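You operate a simulated robot arm through the tools that you are given. There is no shell and no other tool. Be economical: measure what you need, move in short steps, check, and stop when the job is done.

Carry out the task below with a simulated two-armed robot. There is one attempt and no reset: what you move stays moved.

Task
Fill the beaker to 100 ml at the carboy, then carry the red tray to the trolley.
Fine: shut the tap; the beaker rides on the tray. Set down upright: beaker.

Only the result counts: the job must be done as asked and must still hold three seconds after the hand-in. Knocking over, shifting, dropping, spilling or breaking anything else fails it.

Robot
Two 7-joint arms with two-finger parallel grippers on one trunk, on a base that drives. Base frame: it is fixed to the floor where the robot stands at the start and does not move with it; the origin is under the middle of the robot, x ahead of it, y to its left, z up. Lengths are in m, angles in degrees, forces in N, time in s.
The left shoulder is at the start at [0.05, 0.161, 1.198], the right one opposite. With the tool pointing down near the work surface each hand reaches from about 0.1 to 0.32 m from the robot's upright axis, wherever it stands, measured 20 degrees to its own side. Places, roughly: bench under the carboy tap [0.6, -1.1, 0.8]; carboy tap [0.7, -1.1, 1.2]; inside of the red tray [0.6, 0, 0.9]; top of the steel trolley [-1, 0.1, 0.8]; white tray [0.25, -1.5, 0.75]. Payload 3.43 kg a hand.
The tool frame of a hand sits at the grasp point between the pads (the TCP): z along the fingers, y along the line on which they close. The tips reach 0.03 m beyond it. The gripper opens to 0.094 m. The fingers are 0.028 m wide and 0.01 m thick; the gripper's body (0.05 by 0.096 m) begins 0.055 m behind the TCP.
Orientation is that of the tool frame in the base frame, as [roll, pitch, yaw] about the fixed x, y, z axes, in that order (R = Rz(yaw) Ry(pitch) Rx(roll)). With the fingers straight down and closing along the base's y, the tool's x points along the base's -x, its y along +y and its z along -z.

Tools
- The arms move only by the tool nudge_tool. It takes "left_motion", "right_motion" or both (then of equal length, played together; a hand with none holds still); each is a list of rows, each a list of 3 entries, a list of its own where there are three numbers: the turn, a rotation vector about the tool's x, y, z in units of 45 degrees (1.0 is 45 degrees), then the shift along the tool's x, y, z in units of 500 mm (1.0 is 500 mm), then the finger opening in m, from 0 to 0.094. In form: [[[rx, ry, rz], [x, y, z], fingers], ...]. A call has 1 to 10 rows; each row is the pose to reach, as a shift and turn from the pose commanded when the call began, along the tool's axes at that moment. A call with a number of a shift or a turn outside -1 to 1 is refused whole. Rows are played at 5 a second. More than 0.05 m and 8.6 degrees between two rows, or a gripper value outside its range, and nothing of the call is played. Where a pose cannot be reached the arm comes as near as it can. A force on the tool above 90 N (or 10 N above the force at the start of the call, whichever is more), or a blocked arm, ends the call early, and 0.2 s more pass. Each finger travels about 0.045 m/s and halts on what it meets, pressing with about 36 N; the grip force reading is that of the motor and also rises with nothing between the fingers. The clock runs only during rows and for 0.2 s after the last one: add rows that repeat a pose to give the fingers time. The reply holds the time, the measured pose of the TCP, the force on the tool along the base axes, the opening and the grip force, in the units named above and with some noise, with the torque about the TCP (base axes, N m) and any sound that the robot's microphone picked up, and new pictures: "show" is both (left out), scene, wrist or none (wrist: the cameras of the hands that moved).
- Cameras (640 x 400 px; columns grow to the right, rows downward): "scene" is now at [0.0829, 0.0629, 1.3009]; the picture's right is [0.84, -0.55, 0.00], its down [-0.41, -0.63, -0.66] and it looks along [0.36, 0.55, -0.75] (base axes); focal length 214 px, centre (320, 200). "left" rides on the left gripper at [0.076, -0.014, -0.102] in its tool frame; the picture's right is [0.18, 0.98, 0.00], its down [-0.75, 0.14, -0.64] and it looks along [-0.63, 0.12, 0.77] (tool axes); focal length 243 px, centre (320, 200). "right" rides on the right gripper at [0.076, 0.014, -0.103] in its tool frame; the picture's right is [-0.18, 0.98, 0.00], its down [-0.75, -0.14, -0.64] and it looks along [-0.63, -0.12, 0.77] (tool axes); focal length 243 px, centre (320, 200). There is no depth. A picture from a camera that has moved, and an enlarged one, comes with that camera's place and axes in the base frame and with its lens.
- move_column(by): slides the trunk up (or, below 0, down) by that many m; the arms and the scene camera ride with it, the base frame stays. It gives what a move gives, with no picture.
- drive_base(legs): drives the robot by 1 to 6 legs, each [ahead, left, turn to the left] in m, m and degrees, along the robot's own axes; the way and the turn of a leg run together, so that a leg with both is an arc; at most 1.5 m and 180 degrees a leg. The arms and the cameras ride along, it lands a little off, and it stops where it bumps. It gives what a move gives, and a new picture of the scene camera.
- pan_tilt(pan, tilt): turns the head with the scene camera to pan (to the left, within 80 degrees either way) and tilt (down, from -29 to 69), counted from straight ahead of the robot. It gives what a move gives, and a new picture of the scene camera.
- zoom(camera, box): a new picture of the part [left, top, right, bottom] of that camera's present view, enlarged. It takes no simulated time.
- sign_off(): hands the job in; it is judged then, once.

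Go step by step. Nothing tells you exact positions but the pictures and the camera data: compare them with the known pose of the tool, close in by small moves and look again before you grip or let go. The budget is 120 turns and 260 pictures, counting those below and the enlarged ones. Unless the task says otherwise, let go and move clear before handing in, and close with one line.

The tools are called as a command line: name --argument value ..., lists and objects as JSON in quotes. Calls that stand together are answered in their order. nudge_tool: Moves the arms, as the interface text tells. Its arguments: {"type":"object","properties":{"left_motion":{"type":"array","items":{"type":"array"}},"right_motion":{"type":"array","items":{"type":"array"}},"show":{"type":"string","enum":["both","scene","wrist","none"]}},"required":[]} The other tools are called the same way: move_column (by) slides the trunk up or down; drive_base (legs) drives the base; pan_tilt (pan, tilt) turns the head that bears the scene camera; zoom (camera, box) takes an enlarged picture of a part of a camera's view; sign_off () hands the job in.

At the start:

```text
clock: 0.0
left_tool_pos: [0.4577, 0.1452, 1.1461]
left_orientation: [-180.0, 0.1, 180.0]
left_force: [0.4, -0.6, -0.3]
left_torque: [-0.01, 0.01, 0.02]
left_grip_width: 0.0939
left_grasp_force: 0.0
right_tool_pos: [0.3739, -0.1692, 1.1309]
right_orientation: [-179.8, 0.0, 180.0]
right_force: [0.1, 0.4, -1.0]
right_torque: [-0.01, 0.0, 0.0]
right_grip_width: 0.0941
right_grasp_force: 0.1
trunk travel left (down, up): [-0.225, 0.042]
robot x, y, heading: [-0.0008, 0.0005, 0.2]
head pan, tilt: [56.9, 48.8]
```

scene: 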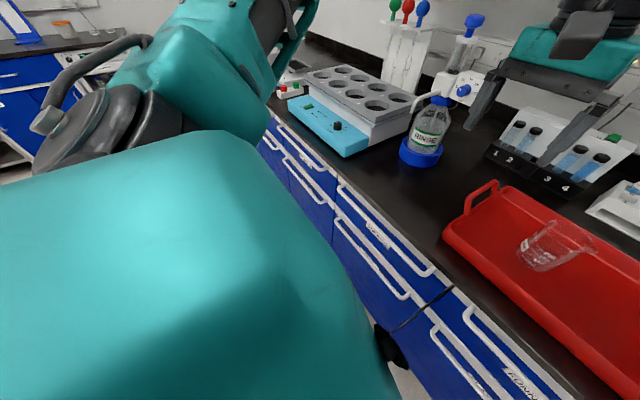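
right: 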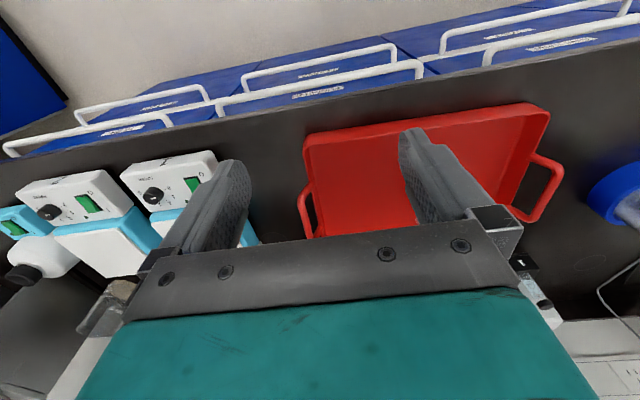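
left: 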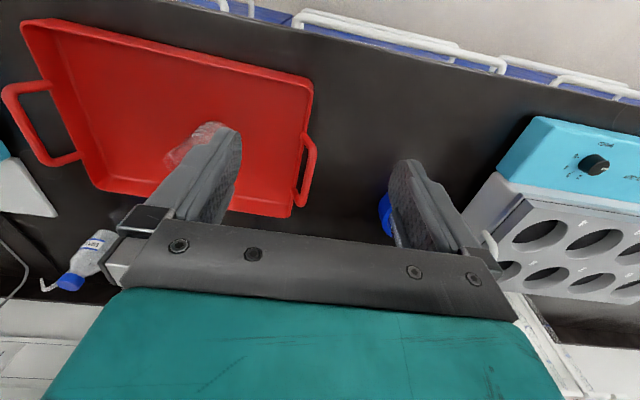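

The red tray is on the bench ahead and the beaker stands in it. I'll look around with the head first to locate the tray, the beaker and the carboy.

pan_tilt --pan 0 --tilt 45

pan_tilt --pan -60 --tilt 20

```text
clock: 1.3
left_tool_pos: [0.4567, 0.1455, 1.1465]
left_orientation: [-180.0, 0.0, 180.0]
left_force: [0.6, -0.5, 0.1]
left_torque: [0.02, 0.05, 0.0]
left_grip_width: 0.094
left_grasp_force: 0.1
right_tool_pos: [0.3741, -0.1688, 1.1308]
right_orientation: [-179.9, 0.0, -180.0]
right_force: [-0.8, -0.4, -0.7]
right_torque: [0.04, -0.01, 0.01]
right_grip_width: 0.094
right_grasp_force: 0.1
trunk travel left (down, up): [-0.225, 0.042]
robot x, y, heading: [0.0014, -0.002, 0.0]
head pan, tilt: [0.0, 45.0]
camera scene: at [0.1216, -0.0025, 1.3062], right [0.0, -1.0, 0.0], down [-0.71, 0.0, -0.71], along [0.71, 0.0, -0.71], focal length 214 px, centre (320, 200)
```

scene: 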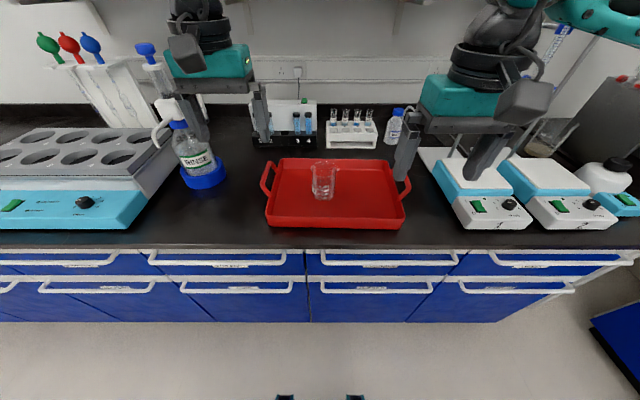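

```text
clock: 2.6
left_tool_pos: [0.4554, 0.1447, 1.1459]
left_orientation: [-179.9, 0.0, 179.9]
left_force: [-0.7, -0.7, -0.4]
left_torque: [0.01, 0.04, -0.03]
left_grip_width: 0.0938
left_grasp_force: 0.1
right_tool_pos: [0.3728, -0.1701, 1.1306]
right_orientation: [-179.9, 0.0, -180.0]
right_force: [-1.0, -0.1, -0.2]
right_torque: [-0.01, -0.03, 0.01]
right_grip_width: 0.0941
right_grasp_force: 0.1
trunk travel left (down, up): [-0.225, 0.042]
robot x, y, heading: [0.001, 0.0004, 0.0]
head pan, tilt: [-60.0, 20.0]
camera scene: at [0.0869, -0.0832, 1.3448], right [-0.87, -0.5, 0.0], down [-0.17, 0.3, -0.94], along [0.47, -0.81, -0.34], focal length 214 px, centre (320, 200)
```

scene: 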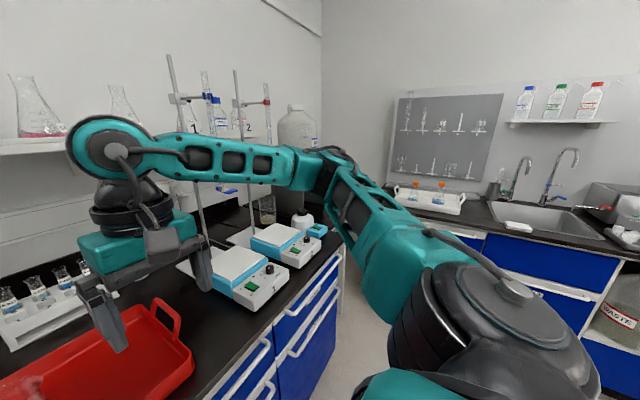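

The tray is about 0.3 m wide with handles at its left and right ends, and the beaker is near its middle. Next I'll take closer looks at the beaker and the carboy.

zoom --camera "scene" --box '[150, 40, 350, 260]'

pan_tilt --pan 0 --tilt 40

zoom --camera "scene" --box '[250, 120, 420, 226]'

```text
1.82 times, centred on (250, 150) of scene
camera zoom: at [0.0869, -0.0832, 1.3448], right [-0.87, -0.5, 0.0], down [-0.17, 0.3, -0.94], along [0.47, -0.81, -0.34], focal length 390 px, centre (447, 291)
```

zoom: 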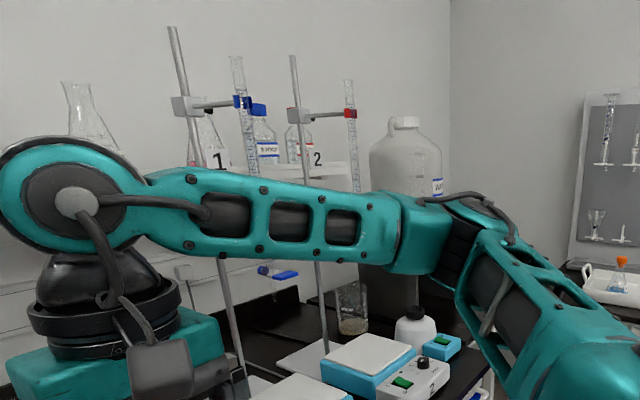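

```text
clock: 3.9
left_tool_pos: [0.4569, 0.1458, 1.1451]
left_orientation: [180.0, 0.1, 180.0]
left_force: [0.5, 0.1, -0.3]
left_torque: [0.0, 0.01, -0.01]
left_grip_width: 0.0943
left_grasp_force: 0.0
right_tool_pos: [0.3722, -0.1698, 1.1313]
right_orientation: [-180.0, 0.0, 179.9]
right_force: [-0.3, -1.0, -0.6]
right_torque: [-0.01, -0.01, 0.0]
right_grip_width: 0.0937
right_grasp_force: 0.1
trunk travel left (down, up): [-0.225, 0.042]
robot x, y, heading: [-0.0025, -0.0013, -0.1]
head pan, tilt: [0.0, 40.0]
camera scene: at [0.1253, -0.0027, 1.3134], right [0.0, -1.0, 0.0], down [-0.64, 0.0, -0.77], along [0.77, 0.0, -0.64], focal length 214 px, centre (320, 200)
```

scene: 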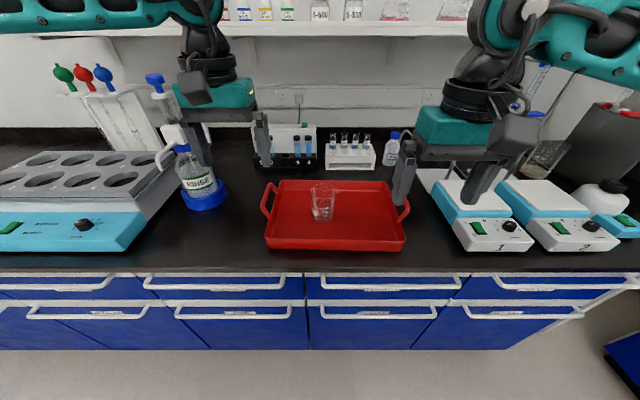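

```text
3.76 times, centred on (335, 173) of scene
camera zoom: at [0.1253, -0.0027, 1.3134], right [0.0, -1.0, 0.0], down [-0.64, 0.0, -0.77], along [0.77, 0.0, -0.64], focal length 807 px, centre (264, 302)
```

zoom: 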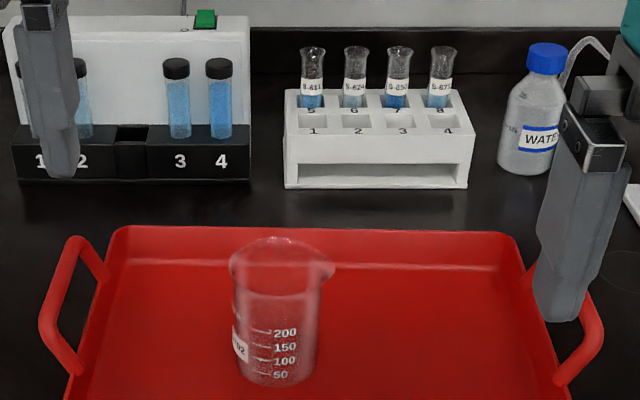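

The beaker is at about [0.54, -0.01], roughly 0.1 m tall, with marks at 50, 100, 150 and 200. The arm hides the carboy, so I'll drive over and inspect it before grasping anything.

drive_base --legs '[[-0.2, 0, 0], [0, -0.7, 0]]'

pan_tilt --pan -25 --tilt 15

```text
clock: 11.7
left_tool_pos: [0.2559, -0.5586, 1.1461]
left_orientation: [-180.0, 0.0, -179.8]
left_force: [0.3, 0.0, 0.1]
left_torque: [0.02, -0.04, 0.0]
left_grip_width: 0.0941
left_grasp_force: 0.1
right_tool_pos: [0.1722, -0.8741, 1.1312]
right_orientation: [-179.9, 0.1, -179.9]
right_force: [0.1, -0.2, -0.8]
right_torque: [0.0, 0.03, 0.0]
right_grip_width: 0.094
right_grasp_force: 0.0
trunk travel left (down, up): [-0.225, 0.042]
robot x, y, heading: [-0.2012, -0.7035, 0.3]
head pan, tilt: [0.0, 40.0]
camera scene: at [-0.0758, -0.7086, 1.3134], right [0.0, -1.0, 0.0], down [-0.64, 0.0, -0.77], along [0.77, 0.0, -0.64], focal length 214 px, centre (320, 200)
```

scene: 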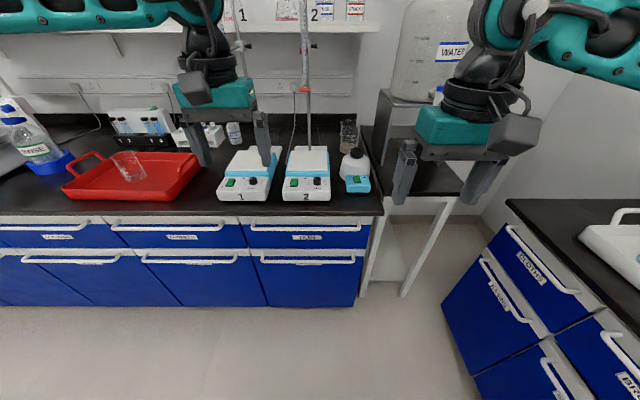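

```text
clock: 12.6
left_tool_pos: [0.2546, -0.5588, 1.1471]
left_orientation: [-180.0, 0.0, -179.8]
left_force: [0.5, -0.1, 0.4]
left_torque: [-0.02, 0.04, 0.0]
left_grip_width: 0.0941
left_grasp_force: 0.1
right_tool_pos: [0.1735, -0.8747, 1.1306]
right_orientation: [-179.9, 0.0, -179.9]
right_force: [-0.3, 0.3, 0.3]
right_torque: [0.0, 0.03, -0.01]
right_grip_width: 0.0941
right_grasp_force: 0.1
trunk travel left (down, up): [-0.225, 0.042]
robot x, y, heading: [-0.2027, -0.7107, 0.3]
head pan, tilt: [-25.0, 15.0]
camera scene: at [-0.0759, -0.7479, 1.3529], right [-0.42, -0.91, 0.0], down [-0.24, 0.11, -0.97], along [0.88, -0.41, -0.26], focal length 214 px, centre (320, 200)
```

scene: 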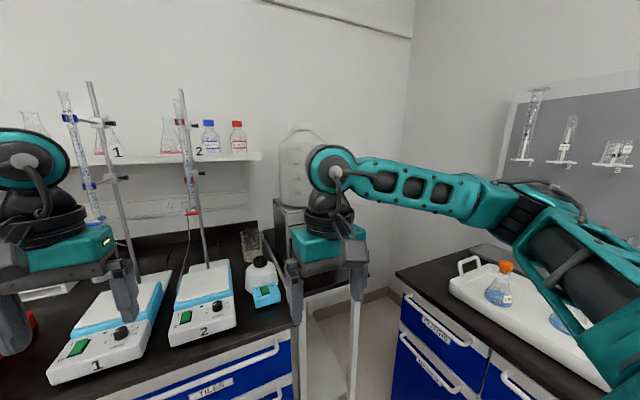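

The carboy sits on a stand beside the bench, just behind the right hand. I'll shift a little further right and look straight at it.

drive_base --legs '[[0, -0.35, 0]]'

pan_tilt --pan 0 --tilt 15

zoom --camera "scene" --box '[220, 100, 420, 225]'

```text
clock: 16.3
left_tool_pos: [0.2558, -0.9008, 1.1448]
left_orientation: [-180.0, 0.0, -179.7]
left_force: [0.0, 0.0, 0.8]
left_torque: [-0.02, -0.02, 0.02]
left_grip_width: 0.0941
left_grasp_force: 0.1
right_tool_pos: [0.1738, -1.2161, 1.1312]
right_orientation: [180.0, 0.0, -179.9]
right_force: [1.2, -0.2, 0.1]
right_torque: [0.04, -0.02, -0.01]
right_grip_width: 0.0941
right_grasp_force: 0.0
trunk travel left (down, up): [-0.225, 0.042]
robot x, y, heading: [-0.1995, -1.0483, 0.5]
head pan, tilt: [-25.0, 15.0]
stopped in leg 1: the robot was blocked; the commanded pose is now the measured one
camera scene: at [-0.0746, -1.0901, 1.353], right [-0.42, -0.91, 0.0], down [-0.23, 0.11, -0.97], along [0.88, -0.4, -0.26], focal length 214 px, centre (320, 200)
```

scene: 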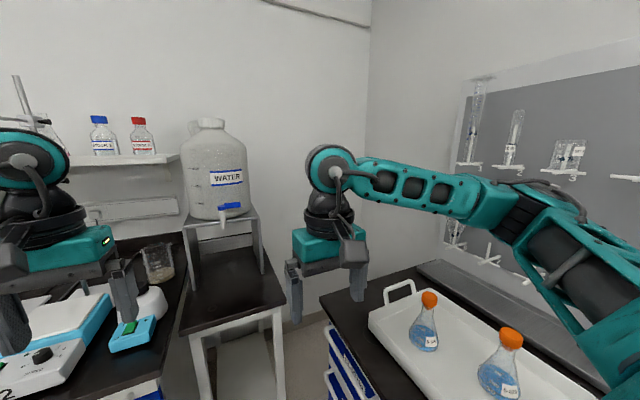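

```text
clock: 17.2
left_tool_pos: [0.2561, -0.9, 1.1464]
left_orientation: [180.0, 0.0, -179.7]
left_force: [-0.5, -0.6, -0.4]
left_torque: [-0.02, 0.0, 0.01]
left_grip_width: 0.0941
left_grasp_force: 0.0
right_tool_pos: [0.1744, -1.2155, 1.1309]
right_orientation: [-179.9, 0.0, -179.8]
right_force: [0.5, 0.2, 0.6]
right_torque: [0.02, 0.02, -0.02]
right_grip_width: 0.0941
right_grasp_force: 0.1
trunk travel left (down, up): [-0.225, 0.042]
robot x, y, heading: [-0.1995, -1.0485, 0.6]
head pan, tilt: [0.0, 15.0]
camera scene: at [-0.0661, -1.0509, 1.353], right [0.0, -1.0, 0.0], down [-0.26, 0.0, -0.97], along [0.97, 0.0, -0.26], focal length 214 px, centre (320, 200)
```

scene: 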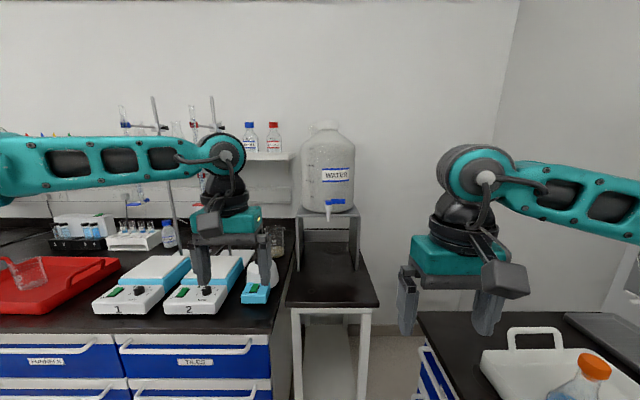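

```text
3.20 times, centred on (320, 162) of scene
camera zoom: at [-0.0661, -1.0509, 1.353], right [0.0, -1.0, 0.0], down [-0.26, 0.0, -0.97], along [0.97, 0.0, -0.26], focal length 686 px, centre (320, 320)
```

zoom: 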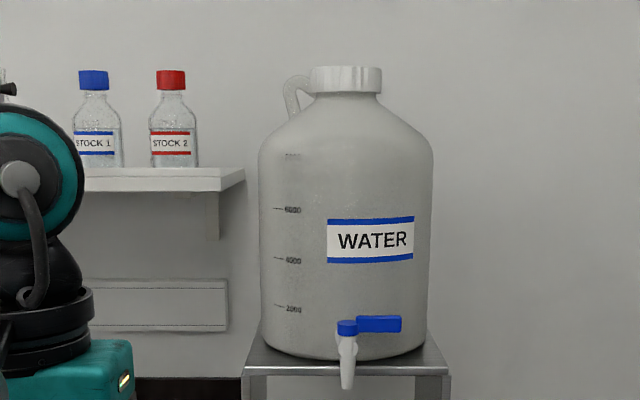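

The carboy tap is near [0.7, -1.09, 1.13], with its blue lever pointing right, so it is closed. I plan to hold the beaker in the left hand, tilted 45° with the wrist camera looking level at it, and turn the lever with the right hand. First I go back to the tray.

drive_base --legs '[[0, 1.05, -0.6], [0.1, 0, 0]]'

nudge_tool --left_motion '[[[0, -0.18, 0], [0, 0, -0.03], 0.094], [[0, -0.36, 0], [0, 0, -0.06], 0.094], [[0, -0.54, 0], [0, 0, -0.06], 0.094], [[0, -0.72, 0], [0, 0, -0.06], 0.094], [[0, -0.9, 0], [0, 0, -0.06], 0.094], [[0, -1, 0], [0, 0, -0.06], 0.094]]' --show "none"

move_column --by -0.1

pan_tilt --pan 0 --tilt 40

zoom --camera "left" --box '[0, 0, 640, 400]'

```text
clock: 27.5
left_tool_pos: [0.3556, 0.1475, 1.1443]
left_orientation: [180.0, 0.0, -180.0]
left_force: [0.1, 0.1, 0.0]
left_torque: [0.02, -0.01, -0.02]
left_grip_width: 0.0939
left_grasp_force: 0.1
right_tool_pos: [0.27, -0.1669, 1.1295]
right_orientation: [-180.0, -0.1, 179.9]
right_force: [0.0, -0.4, 1.1]
right_torque: [0.03, 0.04, 0.02]
right_grip_width: 0.094
right_grasp_force: 0.1
trunk travel left (down, up): [-0.225, 0.042]
robot x, y, heading: [-0.1027, -0.0, 0.0]
head pan, tilt: [0.0, 15.0]
camera scene: at [0.0315, -0.0009, 1.3528], right [0.0, -1.0, 0.0], down [-0.26, 0.0, -0.97], along [0.97, 0.0, -0.26], focal length 214 px, centre (320, 200)
```

scene: 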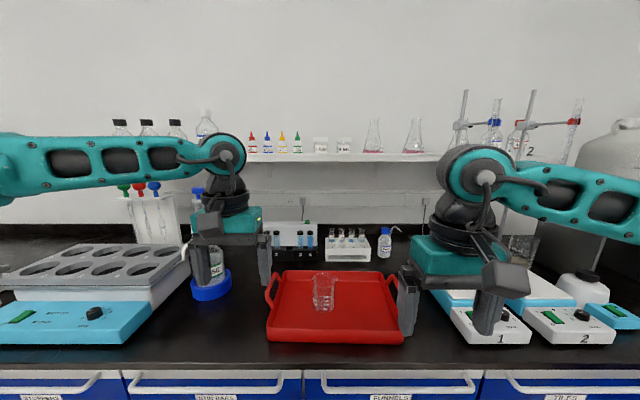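

```text
clock: 28.9
left_tool_pos: [0.354, 0.1462, 1.1762]
left_orientation: [-179.9, 45.2, -179.9]
left_force: [1.1, 0.2, -0.3]
left_torque: [0.01, -0.03, 0.04]
left_grip_width: 0.0941
left_grasp_force: 0.1
right_tool_pos: [0.2704, -0.168, 1.1315]
right_orientation: [-179.9, 0.0, 179.9]
right_force: [0.0, 0.2, 0.3]
right_torque: [0.0, 0.01, 0.01]
right_grip_width: 0.0942
right_grasp_force: 0.1
trunk travel left (down, up): [-0.225, 0.042]
robot x, y, heading: [-0.1039, 0.002, -0.3]
head pan, tilt: [0.0, 15.0]
```

```text
clock: 30.2
left_tool_pos: [0.3537, 0.1464, 1.0764]
left_orientation: [179.9, 45.1, 180.0]
left_force: [-1.1, -0.9, 0.5]
left_torque: [0.03, 0.0, -0.02]
left_grip_width: 0.094
left_grasp_force: 0.0
right_tool_pos: [0.2695, -0.167, 1.0287]
right_orientation: [-179.9, 0.0, 179.9]
right_force: [0.5, -0.1, -0.4]
right_torque: [0.0, -0.02, 0.0]
right_grip_width: 0.0938
right_grasp_force: 0.1
trunk travel left (down, up): [-0.125, 0.142]
robot x, y, heading: [-0.1028, 0.0027, -0.1]
head pan, tilt: [0.0, 15.0]
```

```text
clock: 31.1
left_tool_pos: [0.3529, 0.1473, 1.0753]
left_orientation: [179.9, 45.0, 179.9]
left_force: [-0.6, -0.1, -0.3]
left_torque: [0.0, 0.02, 0.04]
left_grip_width: 0.094
left_grasp_force: 0.0
right_tool_pos: [0.2694, -0.1672, 1.0301]
right_orientation: [-179.8, 0.0, 179.9]
right_force: [0.4, 0.6, 0.0]
right_torque: [-0.04, -0.02, -0.02]
right_grip_width: 0.0938
right_grasp_force: 0.1
trunk travel left (down, up): [-0.125, 0.142]
robot x, y, heading: [-0.1031, 0.0014, -0.2]
head pan, tilt: [0.0, 40.0]
camera scene: at [0.0222, -0.0008, 1.2135], right [0.0, -1.0, 0.0], down [-0.64, 0.0, -0.77], along [0.77, 0.0, -0.64], focal length 214 px, centre (320, 200)
```

scene: 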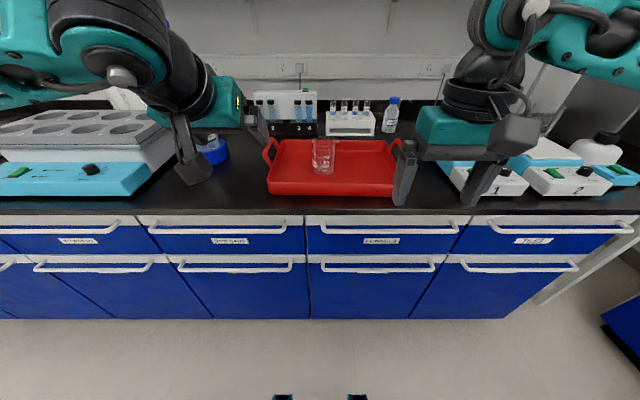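

```text
1.00 times, centred on (320, 200) of left (not enlarged: the box is as wide or as high as the picture)
camera zoom: at [0.2264, 0.1332, 1.0943], right [-0.13, 0.98, -0.13], down [0.08, 0.14, 0.99], along [0.99, 0.12, -0.1], focal length 243 px, centre (320, 200)
```

zoom: 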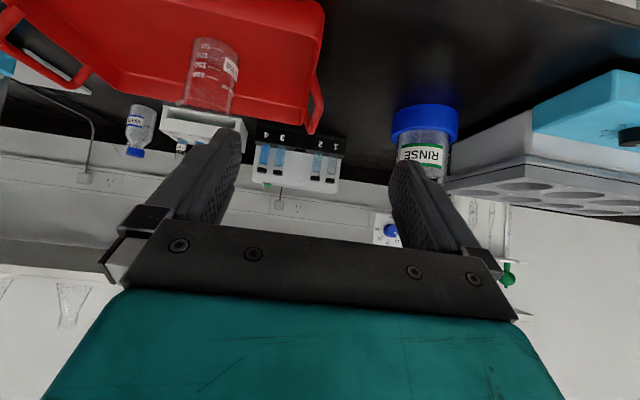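

The wrist view is upside down but level with the beaker. I'll move the left hand in line with the beaker (y ≈ -0.01) before driving forward, to stay clear of the rinse bottle.

nudge_tool --left_motion '[[[0, 0, 0], [0, -0.08, 0], 0.094], [[0, 0, 0], [0, -0.16, 0], 0.094], [[0, 0, 0], [0, -0.24, 0], 0.094], [[0, 0, 0], [0, -0.31, 0], 0.094]]' --right_motion '[[[0, 0, 0], [0, -0.02, -0.05], 0.094], [[0, 0, 0], [0, -0.04, -0.1], 0.094], [[0, 0, 0], [0, -0.06, -0.15], 0.094], [[0, 0, 0], [0, -0.08, -0.2], 0.094]]' --show "none"

drive_base --legs '[[0.12, 0, 0]]'

zoom --camera "left" --box '[0, 0, 640, 400]'

```text
clock: 32.1
left_tool_pos: [0.3531, -0.0083, 1.0777]
left_orientation: [180.0, 45.1, -180.0]
left_force: [-0.5, 0.3, -0.8]
left_torque: [-0.02, 0.02, 0.0]
left_grip_width: 0.0939
left_grasp_force: 0.0
right_tool_pos: [0.2692, -0.2085, 1.1302]
right_orientation: [-180.0, 0.0, 179.8]
right_force: [0.0, -0.4, 0.8]
right_torque: [0.02, 0.01, 0.05]
right_grip_width: 0.094
right_grasp_force: 0.0
trunk travel left (down, up): [-0.125, 0.142]
robot x, y, heading: [-0.104, 0.0016, 0.0]
head pan, tilt: [0.0, 40.0]
```

```text
clock: 33.3
left_tool_pos: [0.4732, -0.0078, 1.0766]
left_orientation: [180.0, 44.9, 180.0]
left_force: [0.6, 0.6, 1.0]
left_torque: [0.01, 0.04, 0.01]
left_grip_width: 0.094
left_grasp_force: 0.1
right_tool_pos: [0.3896, -0.2081, 1.1295]
right_orientation: [-179.9, 0.0, -179.9]
right_force: [-0.3, 0.1, 0.8]
right_torque: [0.01, 0.02, -0.02]
right_grip_width: 0.0941
right_grasp_force: 0.1
trunk travel left (down, up): [-0.125, 0.142]
robot x, y, heading: [0.016, 0.001, 0.1]
head pan, tilt: [0.0, 40.0]
camera scene: at [0.143, -0.0009, 1.2133], right [0.0, -1.0, 0.0], down [-0.64, 0.0, -0.77], along [0.77, 0.0, -0.64], focal length 214 px, centre (320, 200)
```

scene: 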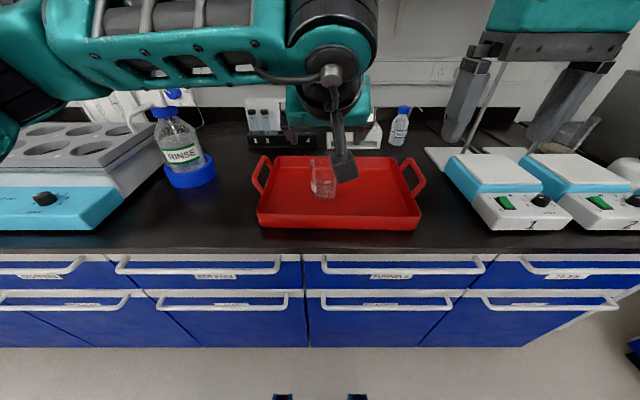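

```text
1.00 times, centred on (320, 200) of left (not enlarged: the box is as wide or as high as the picture)
camera zoom: at [0.3475, -0.0217, 1.0951], right [-0.13, 0.98, -0.13], down [0.08, 0.14, 0.99], along [0.99, 0.12, -0.1], focal length 243 px, centre (320, 200)
```

zoom: 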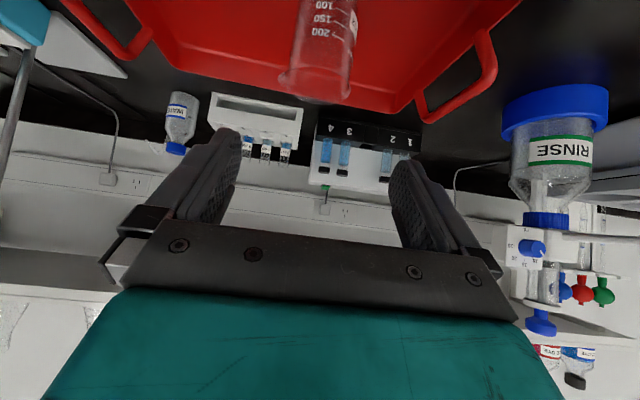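

Triangulating puts the beaker at about [0.56, -0.012], with its rim at z ≈ 0.967 and its base at about 0.87. I'll move to a pre-grasp point 0.1 m back along the tool axis and check.

nudge_tool --left_motion '[[[0, 0, 0], [0.045, -0.004, 0.064], 0.094], [[0, 0, 0], [0.0886, -0.008, 0.128], 0.094], [[0, 0, 0], [0.0886, -0.008, 0.128], 0.094]]'

zoom --camera "scene" --box '[240, 110, 440, 235]'

```text
clock: 34.1
left_tool_pos: [0.4882, -0.0119, 1.0012]
left_orientation: [-180.0, 45.1, 180.0]
left_force: [0.3, -1.0, -0.2]
left_torque: [0.0, -0.02, 0.01]
left_grip_width: 0.094
left_grasp_force: 0.1
right_tool_pos: [0.3903, -0.2079, 1.1306]
right_orientation: [-179.9, 0.0, -180.0]
right_force: [0.2, 0.1, 0.7]
right_torque: [0.01, -0.03, 0.0]
right_grip_width: 0.0941
right_grasp_force: 0.1
trunk travel left (down, up): [-0.125, 0.142]
robot x, y, heading: [0.0177, 0.0033, -0.2]
head pan, tilt: [0.0, 40.0]
camera scene: at [0.1423, -0.0009, 1.2134], right [0.0, -1.0, 0.0], down [-0.64, 0.0, -0.77], along [0.77, 0.0, -0.64], focal length 214 px, centre (320, 200)
camera left: at [0.3615, -0.0259, 1.0194], right [-0.13, 0.98, -0.13], down [0.08, 0.14, 0.99], along [0.99, 0.12, -0.1], focal length 243 px, centre (320, 200)
```

scene: 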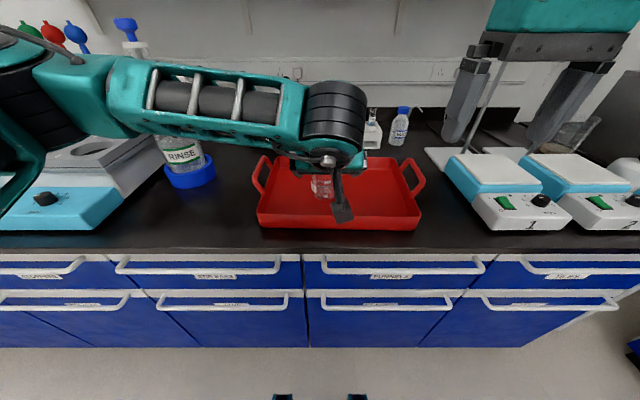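
left: 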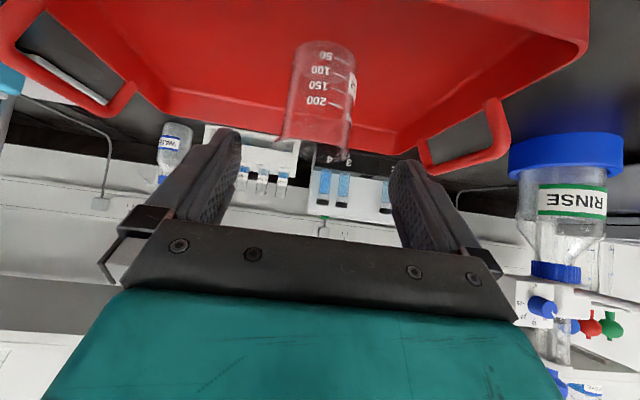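

```text
3.20 times, centred on (340, 172) of scene
camera zoom: at [0.1423, -0.0009, 1.2134], right [0.0, -1.0, 0.0], down [-0.64, 0.0, -0.77], along [0.77, 0.0, -0.64], focal length 686 px, centre (256, 288)
```

zoom: 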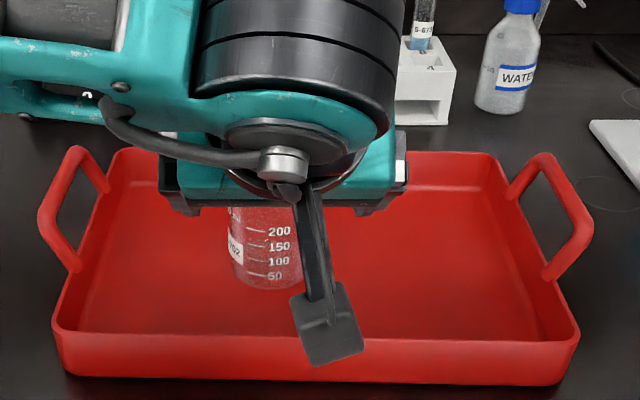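

Using a second height, the beaker centre is nearer [0.60, -0.010], with its rim at z ≈ 0.937 and the tray floor at about 0.852. I'll advance partway along the tool axis and look again.

nudge_tool --left_motion '[[[0, 0, 0], [-0.01, 0.002, 0.06], 0.094], [[0, 0, 0], [-0.02, 0.004, 0.12], 0.094], [[0, 0, 0], [-0.02, 0.004, 0.12], 0.094]]'

```text
clock: 34.9
left_tool_pos: [0.5371, -0.0086, 0.9637]
left_orientation: [179.9, 45.1, 179.9]
left_force: [0.0, -0.5, -0.4]
left_torque: [-0.03, 0.02, -0.02]
left_grip_width: 0.0939
left_grasp_force: 0.1
right_tool_pos: [0.3891, -0.2081, 1.1305]
right_orientation: [-179.8, 0.0, 179.9]
right_force: [-0.7, -0.4, -0.3]
right_torque: [-0.02, 0.0, -0.04]
right_grip_width: 0.0937
right_grasp_force: 0.0
trunk travel left (down, up): [-0.125, 0.142]
robot x, y, heading: [0.0167, -0.0, -0.2]
head pan, tilt: [0.0, 40.0]
camera scene: at [0.1423, -0.0009, 1.2134], right [0.0, -1.0, 0.0], down [-0.64, 0.0, -0.77], along [0.77, 0.0, -0.64], focal length 214 px, centre (320, 200)
camera left: at [0.4112, -0.0227, 0.9836], right [-0.13, 0.98, -0.13], down [0.08, 0.14, 0.99], along [0.99, 0.12, -0.09], focal length 243 px, centre (320, 200)
```

scene: 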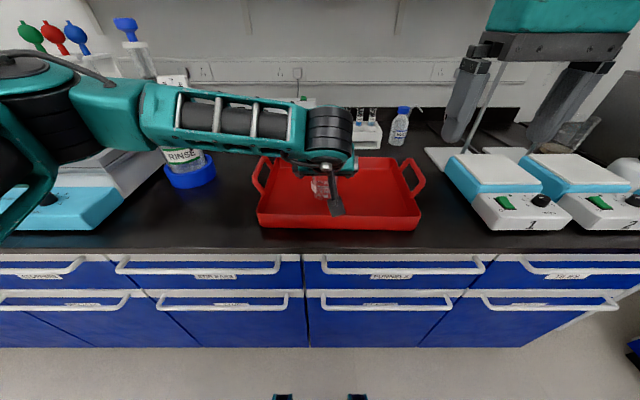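
left: 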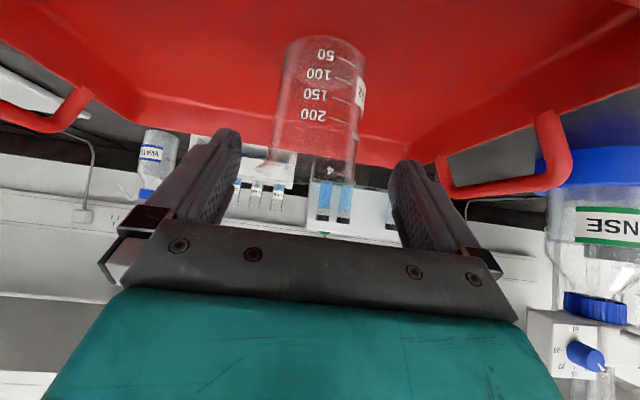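

The beaker is centred between the fingers, with its spout slightly left in the picture. My estimate is now x ≈ 0.578, so I'll advance the last ~0.055 m and check before closing.

nudge_tool --left_motion '[[[0, 0, 0], [0.004, -0.005, 0.04], 0.094], [[0, 0, 0], [0.008, -0.005, 0.08], 0.094], [[0, 0, 0], [0.008, -0.005, 0.11], 0.094], [[0, 0, 0], [0.008, -0.005, 0.11], 0.094]]'

zoom --camera "scene" --box '[240, 110, 440, 235]'

```text
clock: 35.9
left_tool_pos: [0.5744, -0.012, 0.924]
left_orientation: [180.0, 45.0, -180.0]
left_force: [0.1, 0.8, 0.0]
left_torque: [0.03, 0.04, -0.01]
left_grip_width: 0.094
left_grasp_force: 0.0
right_tool_pos: [0.3897, -0.2088, 1.13]
right_orientation: [-179.8, -0.1, 180.0]
right_force: [-0.3, 0.1, -0.3]
right_torque: [-0.02, 0.06, -0.02]
right_grip_width: 0.094
right_grasp_force: 0.0
trunk travel left (down, up): [-0.125, 0.142]
robot x, y, heading: [0.0188, 0.0023, -0.1]
head pan, tilt: [0.0, 40.0]
camera scene: at [0.1424, -0.0009, 1.2134], right [0.0, -1.0, 0.0], down [-0.64, 0.0, -0.77], along [0.77, 0.0, -0.64], focal length 214 px, centre (320, 200)
camera left: at [0.4469, -0.0258, 0.9417], right [-0.13, 0.98, -0.13], down [0.08, 0.14, 0.99], along [0.99, 0.12, -0.1], focal length 243 px, centre (320, 200)
```

scene: 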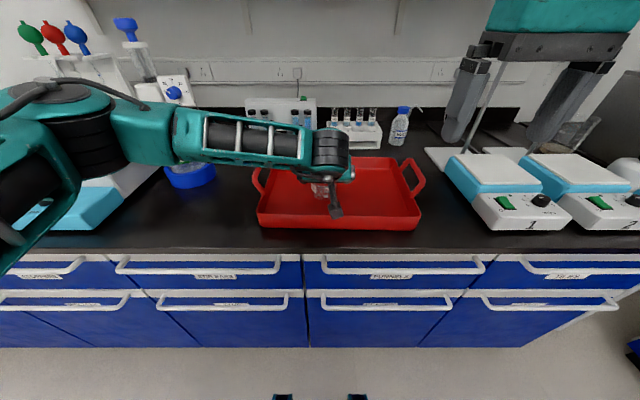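
left: 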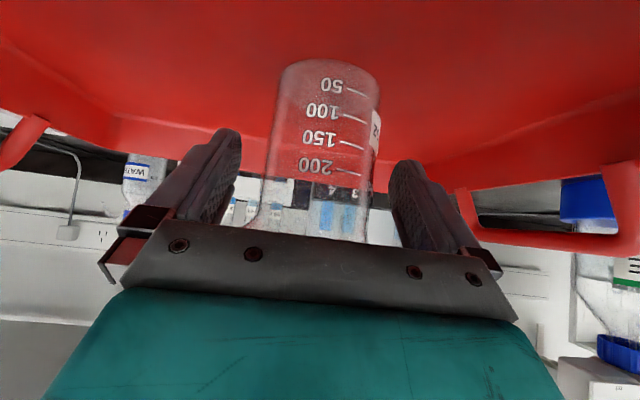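

```text
3.20 times, centred on (340, 172) of scene
camera zoom: at [0.1424, -0.0009, 1.2134], right [0.0, -1.0, 0.0], down [-0.64, 0.0, -0.77], along [0.77, 0.0, -0.64], focal length 686 px, centre (256, 288)
```

zoom: 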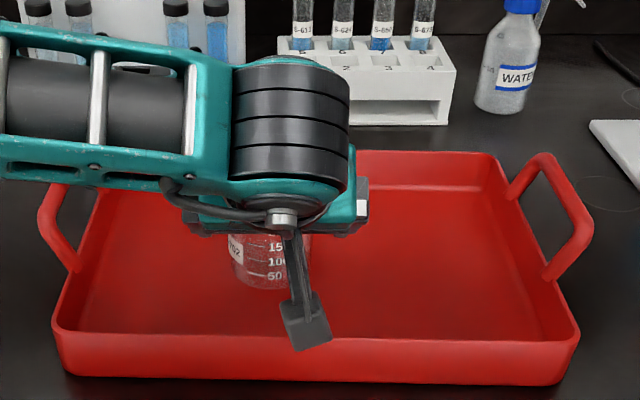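

The beaker is about 0.01 m ahead of the TCP and well centred sideways. I'll ease forward 8 mm and close.

nudge_tool --left_motion '[[[0, 0, 0], [-0.012, 0, 0.012], 0.094], [[0, 0, 0], [-0.012, 0, 0.012], 0.075], [[0, 0, 0], [-0.012, 0, 0.012], 0.065], [[0, 0, 0], [-0.012, 0, 0.012], 0.05], [[0, 0, 0], [-0.012, 0, 0.012], 0.04], [[0, 0, 0], [-0.012, 0, 0.012], 0.04], [[0, 0, 0], [-0.012, 0, 0.012], 0.04]]' --show "wrist"

```text
clock: 37.5
left_tool_pos: [0.5818, -0.0115, 0.9229]
left_orientation: [180.0, 45.1, -179.9]
left_force: [0.2, 0.4, 0.2]
left_torque: [0.01, 0.0, 0.02]
left_grip_width: 0.07
left_grasp_force: 36.5
right_tool_pos: [0.3891, -0.2078, 1.1306]
right_orientation: [-179.9, 0.1, 179.9]
right_force: [0.2, -0.2, 0.2]
right_torque: [-0.02, 0.0, 0.0]
right_grip_width: 0.0943
right_grasp_force: 0.0
trunk travel left (down, up): [-0.125, 0.142]
robot x, y, heading: [0.0178, 0.0008, -0.3]
head pan, tilt: [0.0, 40.0]
camera left: at [0.4549, -0.0261, 0.9419], right [-0.13, 0.98, -0.13], down [0.08, 0.14, 0.99], along [0.99, 0.12, -0.1], focal length 243 px, centre (320, 200)
```

left: 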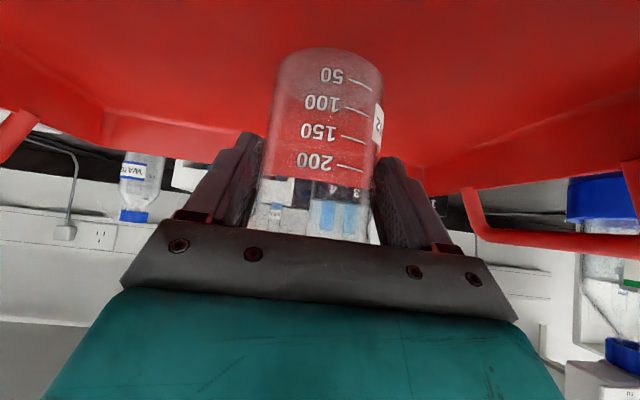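

It closed at 0.070 m, so that is the beaker's diameter. The scale then puts its centre at x ≈ 0.61 and the contact only at the fingertips, so I'll reopen, move in 2 cm and grip again.

nudge_tool --left_motion '[[[0, 0, 0], [0, 0, 0], 0.08], [[0, 0, 0], [0, 0, 0], 0.094], [[0, 0, 0], [0, 0, 0], 0.094], [[0, 0, 0], [-0.021, 0, 0.035], 0.094], [[0, 0, 0], [-0.021, 0, 0.035], 0.094], [[0, 0, 0], [-0.021, 0, 0.035], 0.08], [[0, 0, 0], [-0.021, 0, 0.035], 0.07], [[0, 0, 0], [-0.021, 0, 0.035], 0.05], [[0, 0, 0], [-0.021, 0, 0.035], 0.04], [[0, 0, 0], [-0.021, 0, 0.035], 0.04]]'

```text
clock: 39.7
left_tool_pos: [0.601, -0.0117, 0.9187]
left_orientation: [180.0, 45.0, -180.0]
left_force: [1.0, 0.1, -0.3]
left_torque: [-0.03, 0.0, -0.03]
left_grip_width: 0.0715
left_grasp_force: 35.7
right_tool_pos: [0.3894, -0.2083, 1.1297]
right_orientation: [-179.8, 0.0, 179.9]
right_force: [-0.3, 0.4, 0.6]
right_torque: [0.01, -0.02, -0.01]
right_grip_width: 0.0941
right_grasp_force: 0.0
trunk travel left (down, up): [-0.125, 0.142]
robot x, y, heading: [0.0163, -0.0006, -0.1]
head pan, tilt: [0.0, 40.0]
camera scene: at [0.1424, -0.0009, 1.2134], right [0.0, -1.0, 0.0], down [-0.64, 0.0, -0.77], along [0.77, 0.0, -0.64], focal length 214 px, centre (320, 200)
camera left: at [0.4748, -0.0261, 0.937], right [-0.13, 0.98, -0.13], down [0.08, 0.14, 0.99], along [0.99, 0.12, -0.1], focal length 243 px, centre (320, 200)
```

scene: 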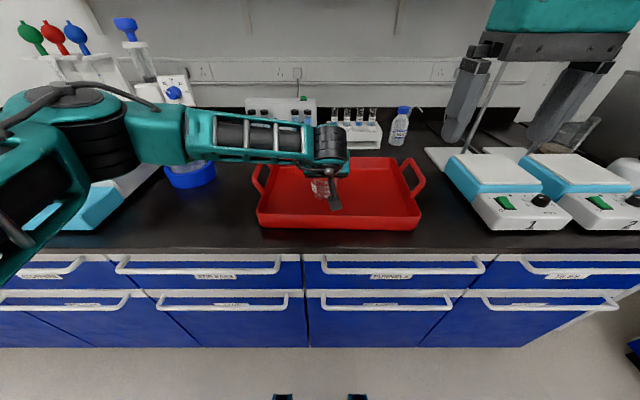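
left: 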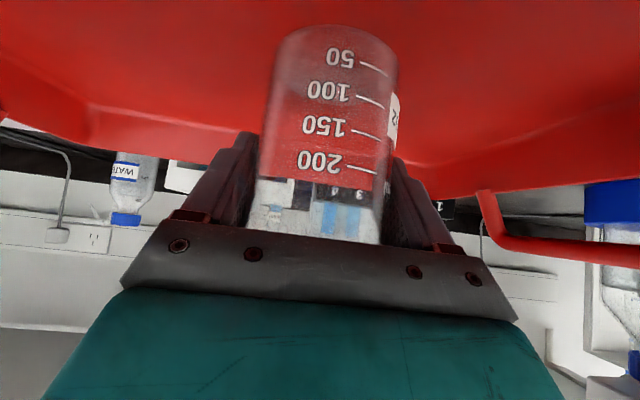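

The grip is now at the beaker's centre. I'll lift straight up 0.12 m and check.

nudge_tool --left_motion '[[[0, 0, 0], [-0.04, 0, -0.04], 0.04], [[0, 0, 0], [-0.08, 0, -0.08], 0.04], [[0, 0, 0], [-0.12, 0, -0.12], 0.04], [[0, 0, 0], [-0.17, 0, -0.17], 0.04], [[0, 0, 0], [-0.17, 0, -0.17], 0.04]]'

```text
clock: 40.9
left_tool_pos: [0.6019, -0.0137, 1.0395]
left_orientation: [-180.0, 45.0, -180.0]
left_force: [-0.5, 0.8, -1.9]
left_torque: [-0.03, -0.02, -0.02]
left_grip_width: 0.0715
left_grasp_force: 36.0
right_tool_pos: [0.3905, -0.2076, 1.1304]
right_orientation: [-179.9, 0.1, 179.9]
right_force: [-0.6, -0.4, -0.2]
right_torque: [0.01, 0.0, 0.05]
right_grip_width: 0.094
right_grasp_force: 0.0
trunk travel left (down, up): [-0.125, 0.142]
robot x, y, heading: [0.0145, 0.001, -0.1]
head pan, tilt: [0.0, 40.0]
camera scene: at [0.1425, -0.0009, 1.2134], right [0.0, -1.0, 0.0], down [-0.64, 0.0, -0.77], along [0.77, 0.0, -0.64], focal length 214 px, centre (320, 200)
camera left: at [0.475, -0.0271, 1.0576], right [-0.13, 0.98, -0.13], down [0.08, 0.14, 0.99], along [0.99, 0.12, -0.1], focal length 243 px, centre (320, 200)
```

scene: 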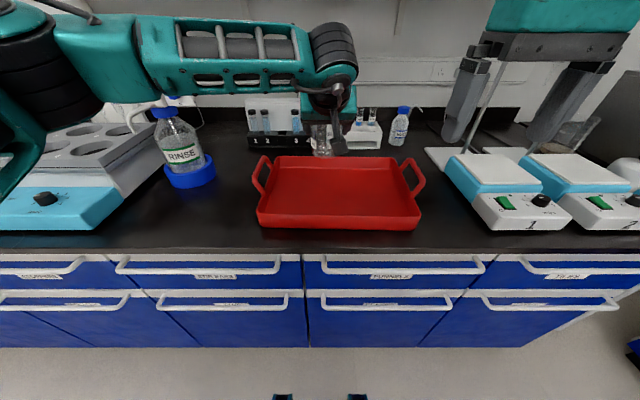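
left: 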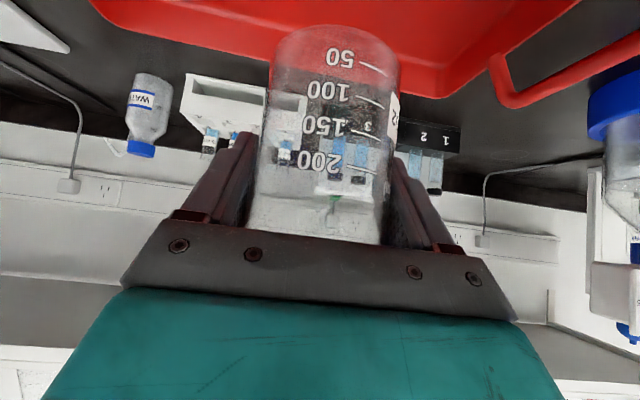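

The beaker is lifted and held upright. Next I back off and drive to the carboy.

drive_base --legs '[[-0.25, 0, 0], [0, -1.0, 0]]'

pan_tilt --pan -5 --tilt 15

zoom --camera "left" --box '[0, 0, 640, 400]'

zoom --camera "right" --box '[0, 0, 640, 400]'

```text
clock: 51.4
left_tool_pos: [0.3545, -1.0061, 1.0394]
left_orientation: [179.9, 44.9, -179.5]
left_force: [0.7, 0.3, -1.4]
left_torque: [0.0, 0.0, 0.02]
left_grip_width: 0.0711
left_grasp_force: 36.3
right_tool_pos: [0.1444, -1.2018, 1.1295]
right_orientation: [-179.9, 0.0, -179.4]
right_force: [-0.3, 0.4, -0.3]
right_torque: [0.01, 0.0, 0.03]
right_grip_width: 0.094
right_grasp_force: 0.0
trunk travel left (down, up): [-0.125, 0.142]
robot x, y, heading: [-0.2331, -0.9972, 0.7]
head pan, tilt: [0.0, 40.0]
camera scene: at [-0.1053, -0.9977, 1.2134], right [0.01, -1.0, 0.0], down [-0.64, -0.01, -0.77], along [0.77, 0.01, -0.64], focal length 214 px, centre (320, 200)
```

scene: 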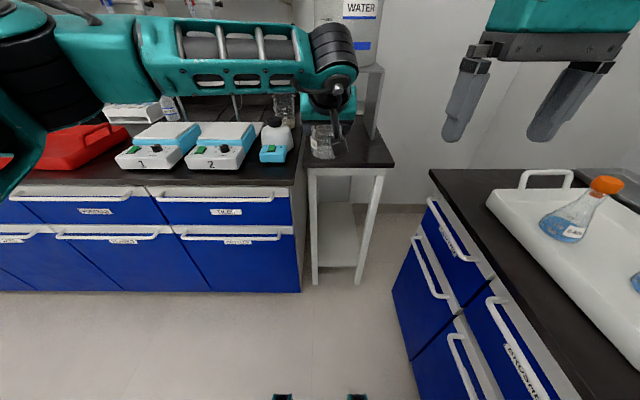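

```text
clock: 52.3
left_tool_pos: [0.3536, -1.0058, 1.0383]
left_orientation: [-180.0, 45.0, -179.5]
left_force: [0.4, 0.0, -1.1]
left_torque: [-0.02, -0.01, 0.03]
left_grip_width: 0.0711
left_grasp_force: 35.9
right_tool_pos: [0.1431, -1.2024, 1.131]
right_orientation: [-180.0, 0.0, -179.7]
right_force: [-0.2, 0.0, -0.3]
right_torque: [-0.01, 0.0, -0.01]
right_grip_width: 0.0938
right_grasp_force: 0.1
trunk travel left (down, up): [-0.125, 0.142]
robot x, y, heading: [-0.2294, -0.9942, 0.5]
head pan, tilt: [-5.0, 15.0]
camera scene: at [-0.0972, -1.0057, 1.2529], right [-0.08, -1.0, 0.0], down [-0.26, 0.02, -0.97], along [0.96, -0.08, -0.26], focal length 214 px, centre (320, 200)
```

scene: 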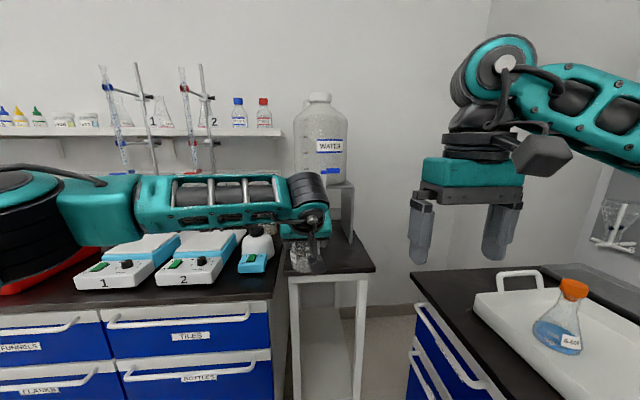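

```text
1.00 times, centred on (320, 200) of left (not enlarged: the box is as wide or as high as the picture)
camera zoom: at [0.2274, -1.021, 1.0571], right [-0.14, 0.98, -0.13], down [0.08, 0.14, 0.99], along [0.99, 0.13, -0.1], focal length 243 px, centre (320, 200)
```

zoom: 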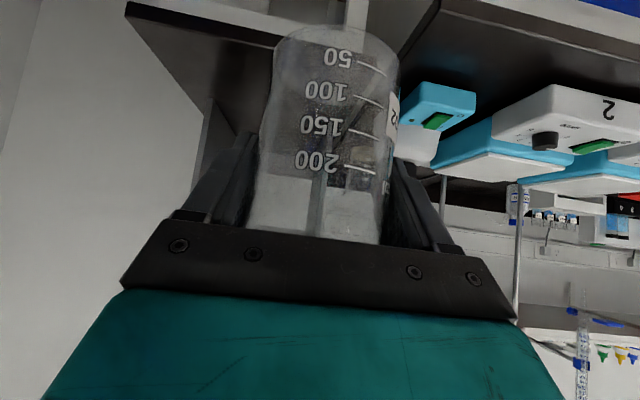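

```text
1.00 times, centred on (320, 200) of right (not enlarged: the box is as wide or as high as the picture)
camera zoom: at [0.0682, -1.1882, 1.2314], right [0.18, 0.98, 0.0], down [0.75, -0.13, 0.64], along [0.63, -0.11, -0.77], focal length 243 px, centre (320, 200)
```

zoom: 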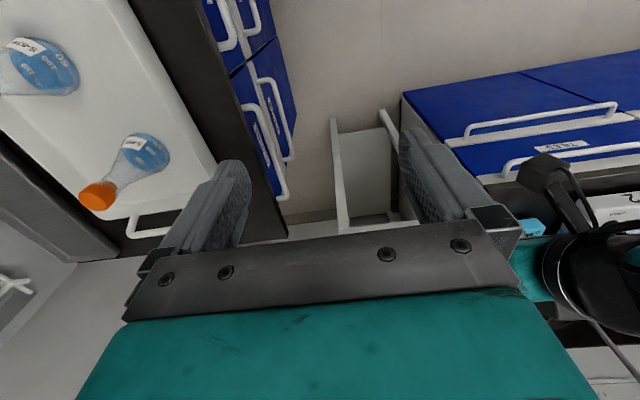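

The left wrist hides the tap. I'll lower the beaker hand a little and come forward in steps while watching.

nudge_tool --left_motion '[[[0, 0, 0], [0.03, -0.04, 0.03], 0.04], [[0, 0, 0], [0.06, -0.08, 0.06], 0.04], [[0, 0, 0], [0.09, -0.1, 0.09], 0.04]]' --show "none"

drive_base --legs '[[0.12, -0.03, -0.5]]'

zoom --camera "scene" --box '[240, 60, 440, 300]'

```text
clock: 53.1
left_tool_pos: [0.3547, -1.0557, 0.9745]
left_orientation: [-179.9, 45.1, -179.5]
left_force: [-1.3, 0.0, -0.2]
left_torque: [-0.03, 0.0, 0.02]
left_grip_width: 0.071
left_grasp_force: 36.2
right_tool_pos: [0.1442, -1.2027, 1.1305]
right_orientation: [-179.9, 0.0, -179.6]
right_force: [-0.5, -0.8, 0.6]
right_torque: [0.01, 0.02, 0.0]
right_grip_width: 0.0942
right_grasp_force: 0.0
trunk travel left (down, up): [-0.125, 0.142]
robot x, y, heading: [-0.2332, -0.9922, 0.5]
head pan, tilt: [-5.0, 15.0]
```

```text
clock: 54.4
left_tool_pos: [0.4739, -1.09, 0.9747]
left_orientation: [180.0, 44.9, -179.9]
left_force: [-0.7, 0.1, -0.5]
left_torque: [-0.05, 0.0, -0.01]
left_grip_width: 0.071
left_grasp_force: 36.4
right_tool_pos: [0.2625, -1.2347, 1.1304]
right_orientation: [-179.8, 0.0, -179.9]
right_force: [0.7, 0.5, -0.5]
right_torque: [0.0, 0.02, 0.0]
right_grip_width: 0.0939
right_grasp_force: 0.1
trunk travel left (down, up): [-0.125, 0.142]
robot x, y, heading: [-0.1118, -1.0266, 0.1]
head pan, tilt: [-5.0, 15.0]
camera scene: at [0.0227, -1.0363, 1.2528], right [-0.09, -1.0, 0.0], down [-0.26, 0.02, -0.97], along [0.96, -0.08, -0.26], focal length 214 px, centre (320, 200)
```

scene: 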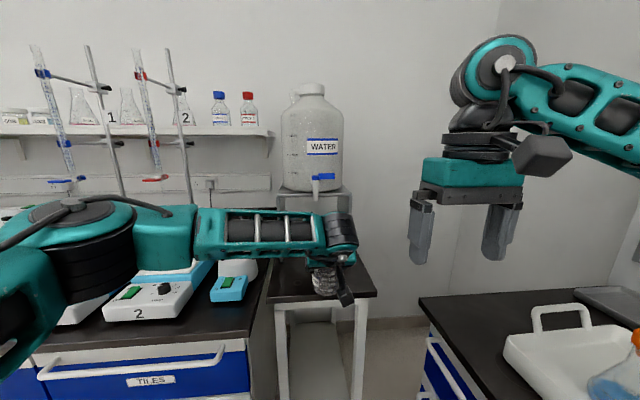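

```text
1.67 times, centred on (340, 180) of scene
camera zoom: at [0.0227, -1.0363, 1.2528], right [-0.09, -1.0, 0.0], down [-0.26, 0.02, -0.97], along [0.96, -0.08, -0.26], focal length 358 px, centre (287, 233)
```

zoom: 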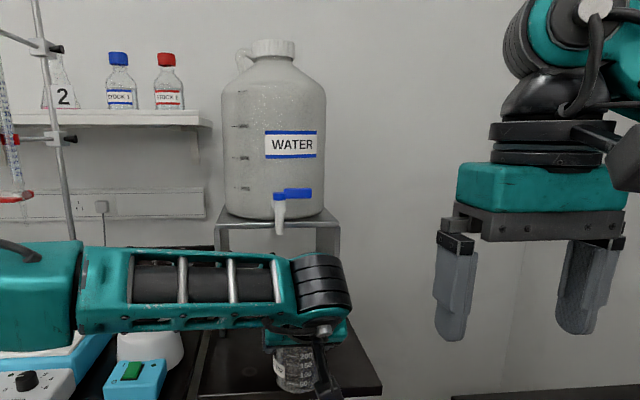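

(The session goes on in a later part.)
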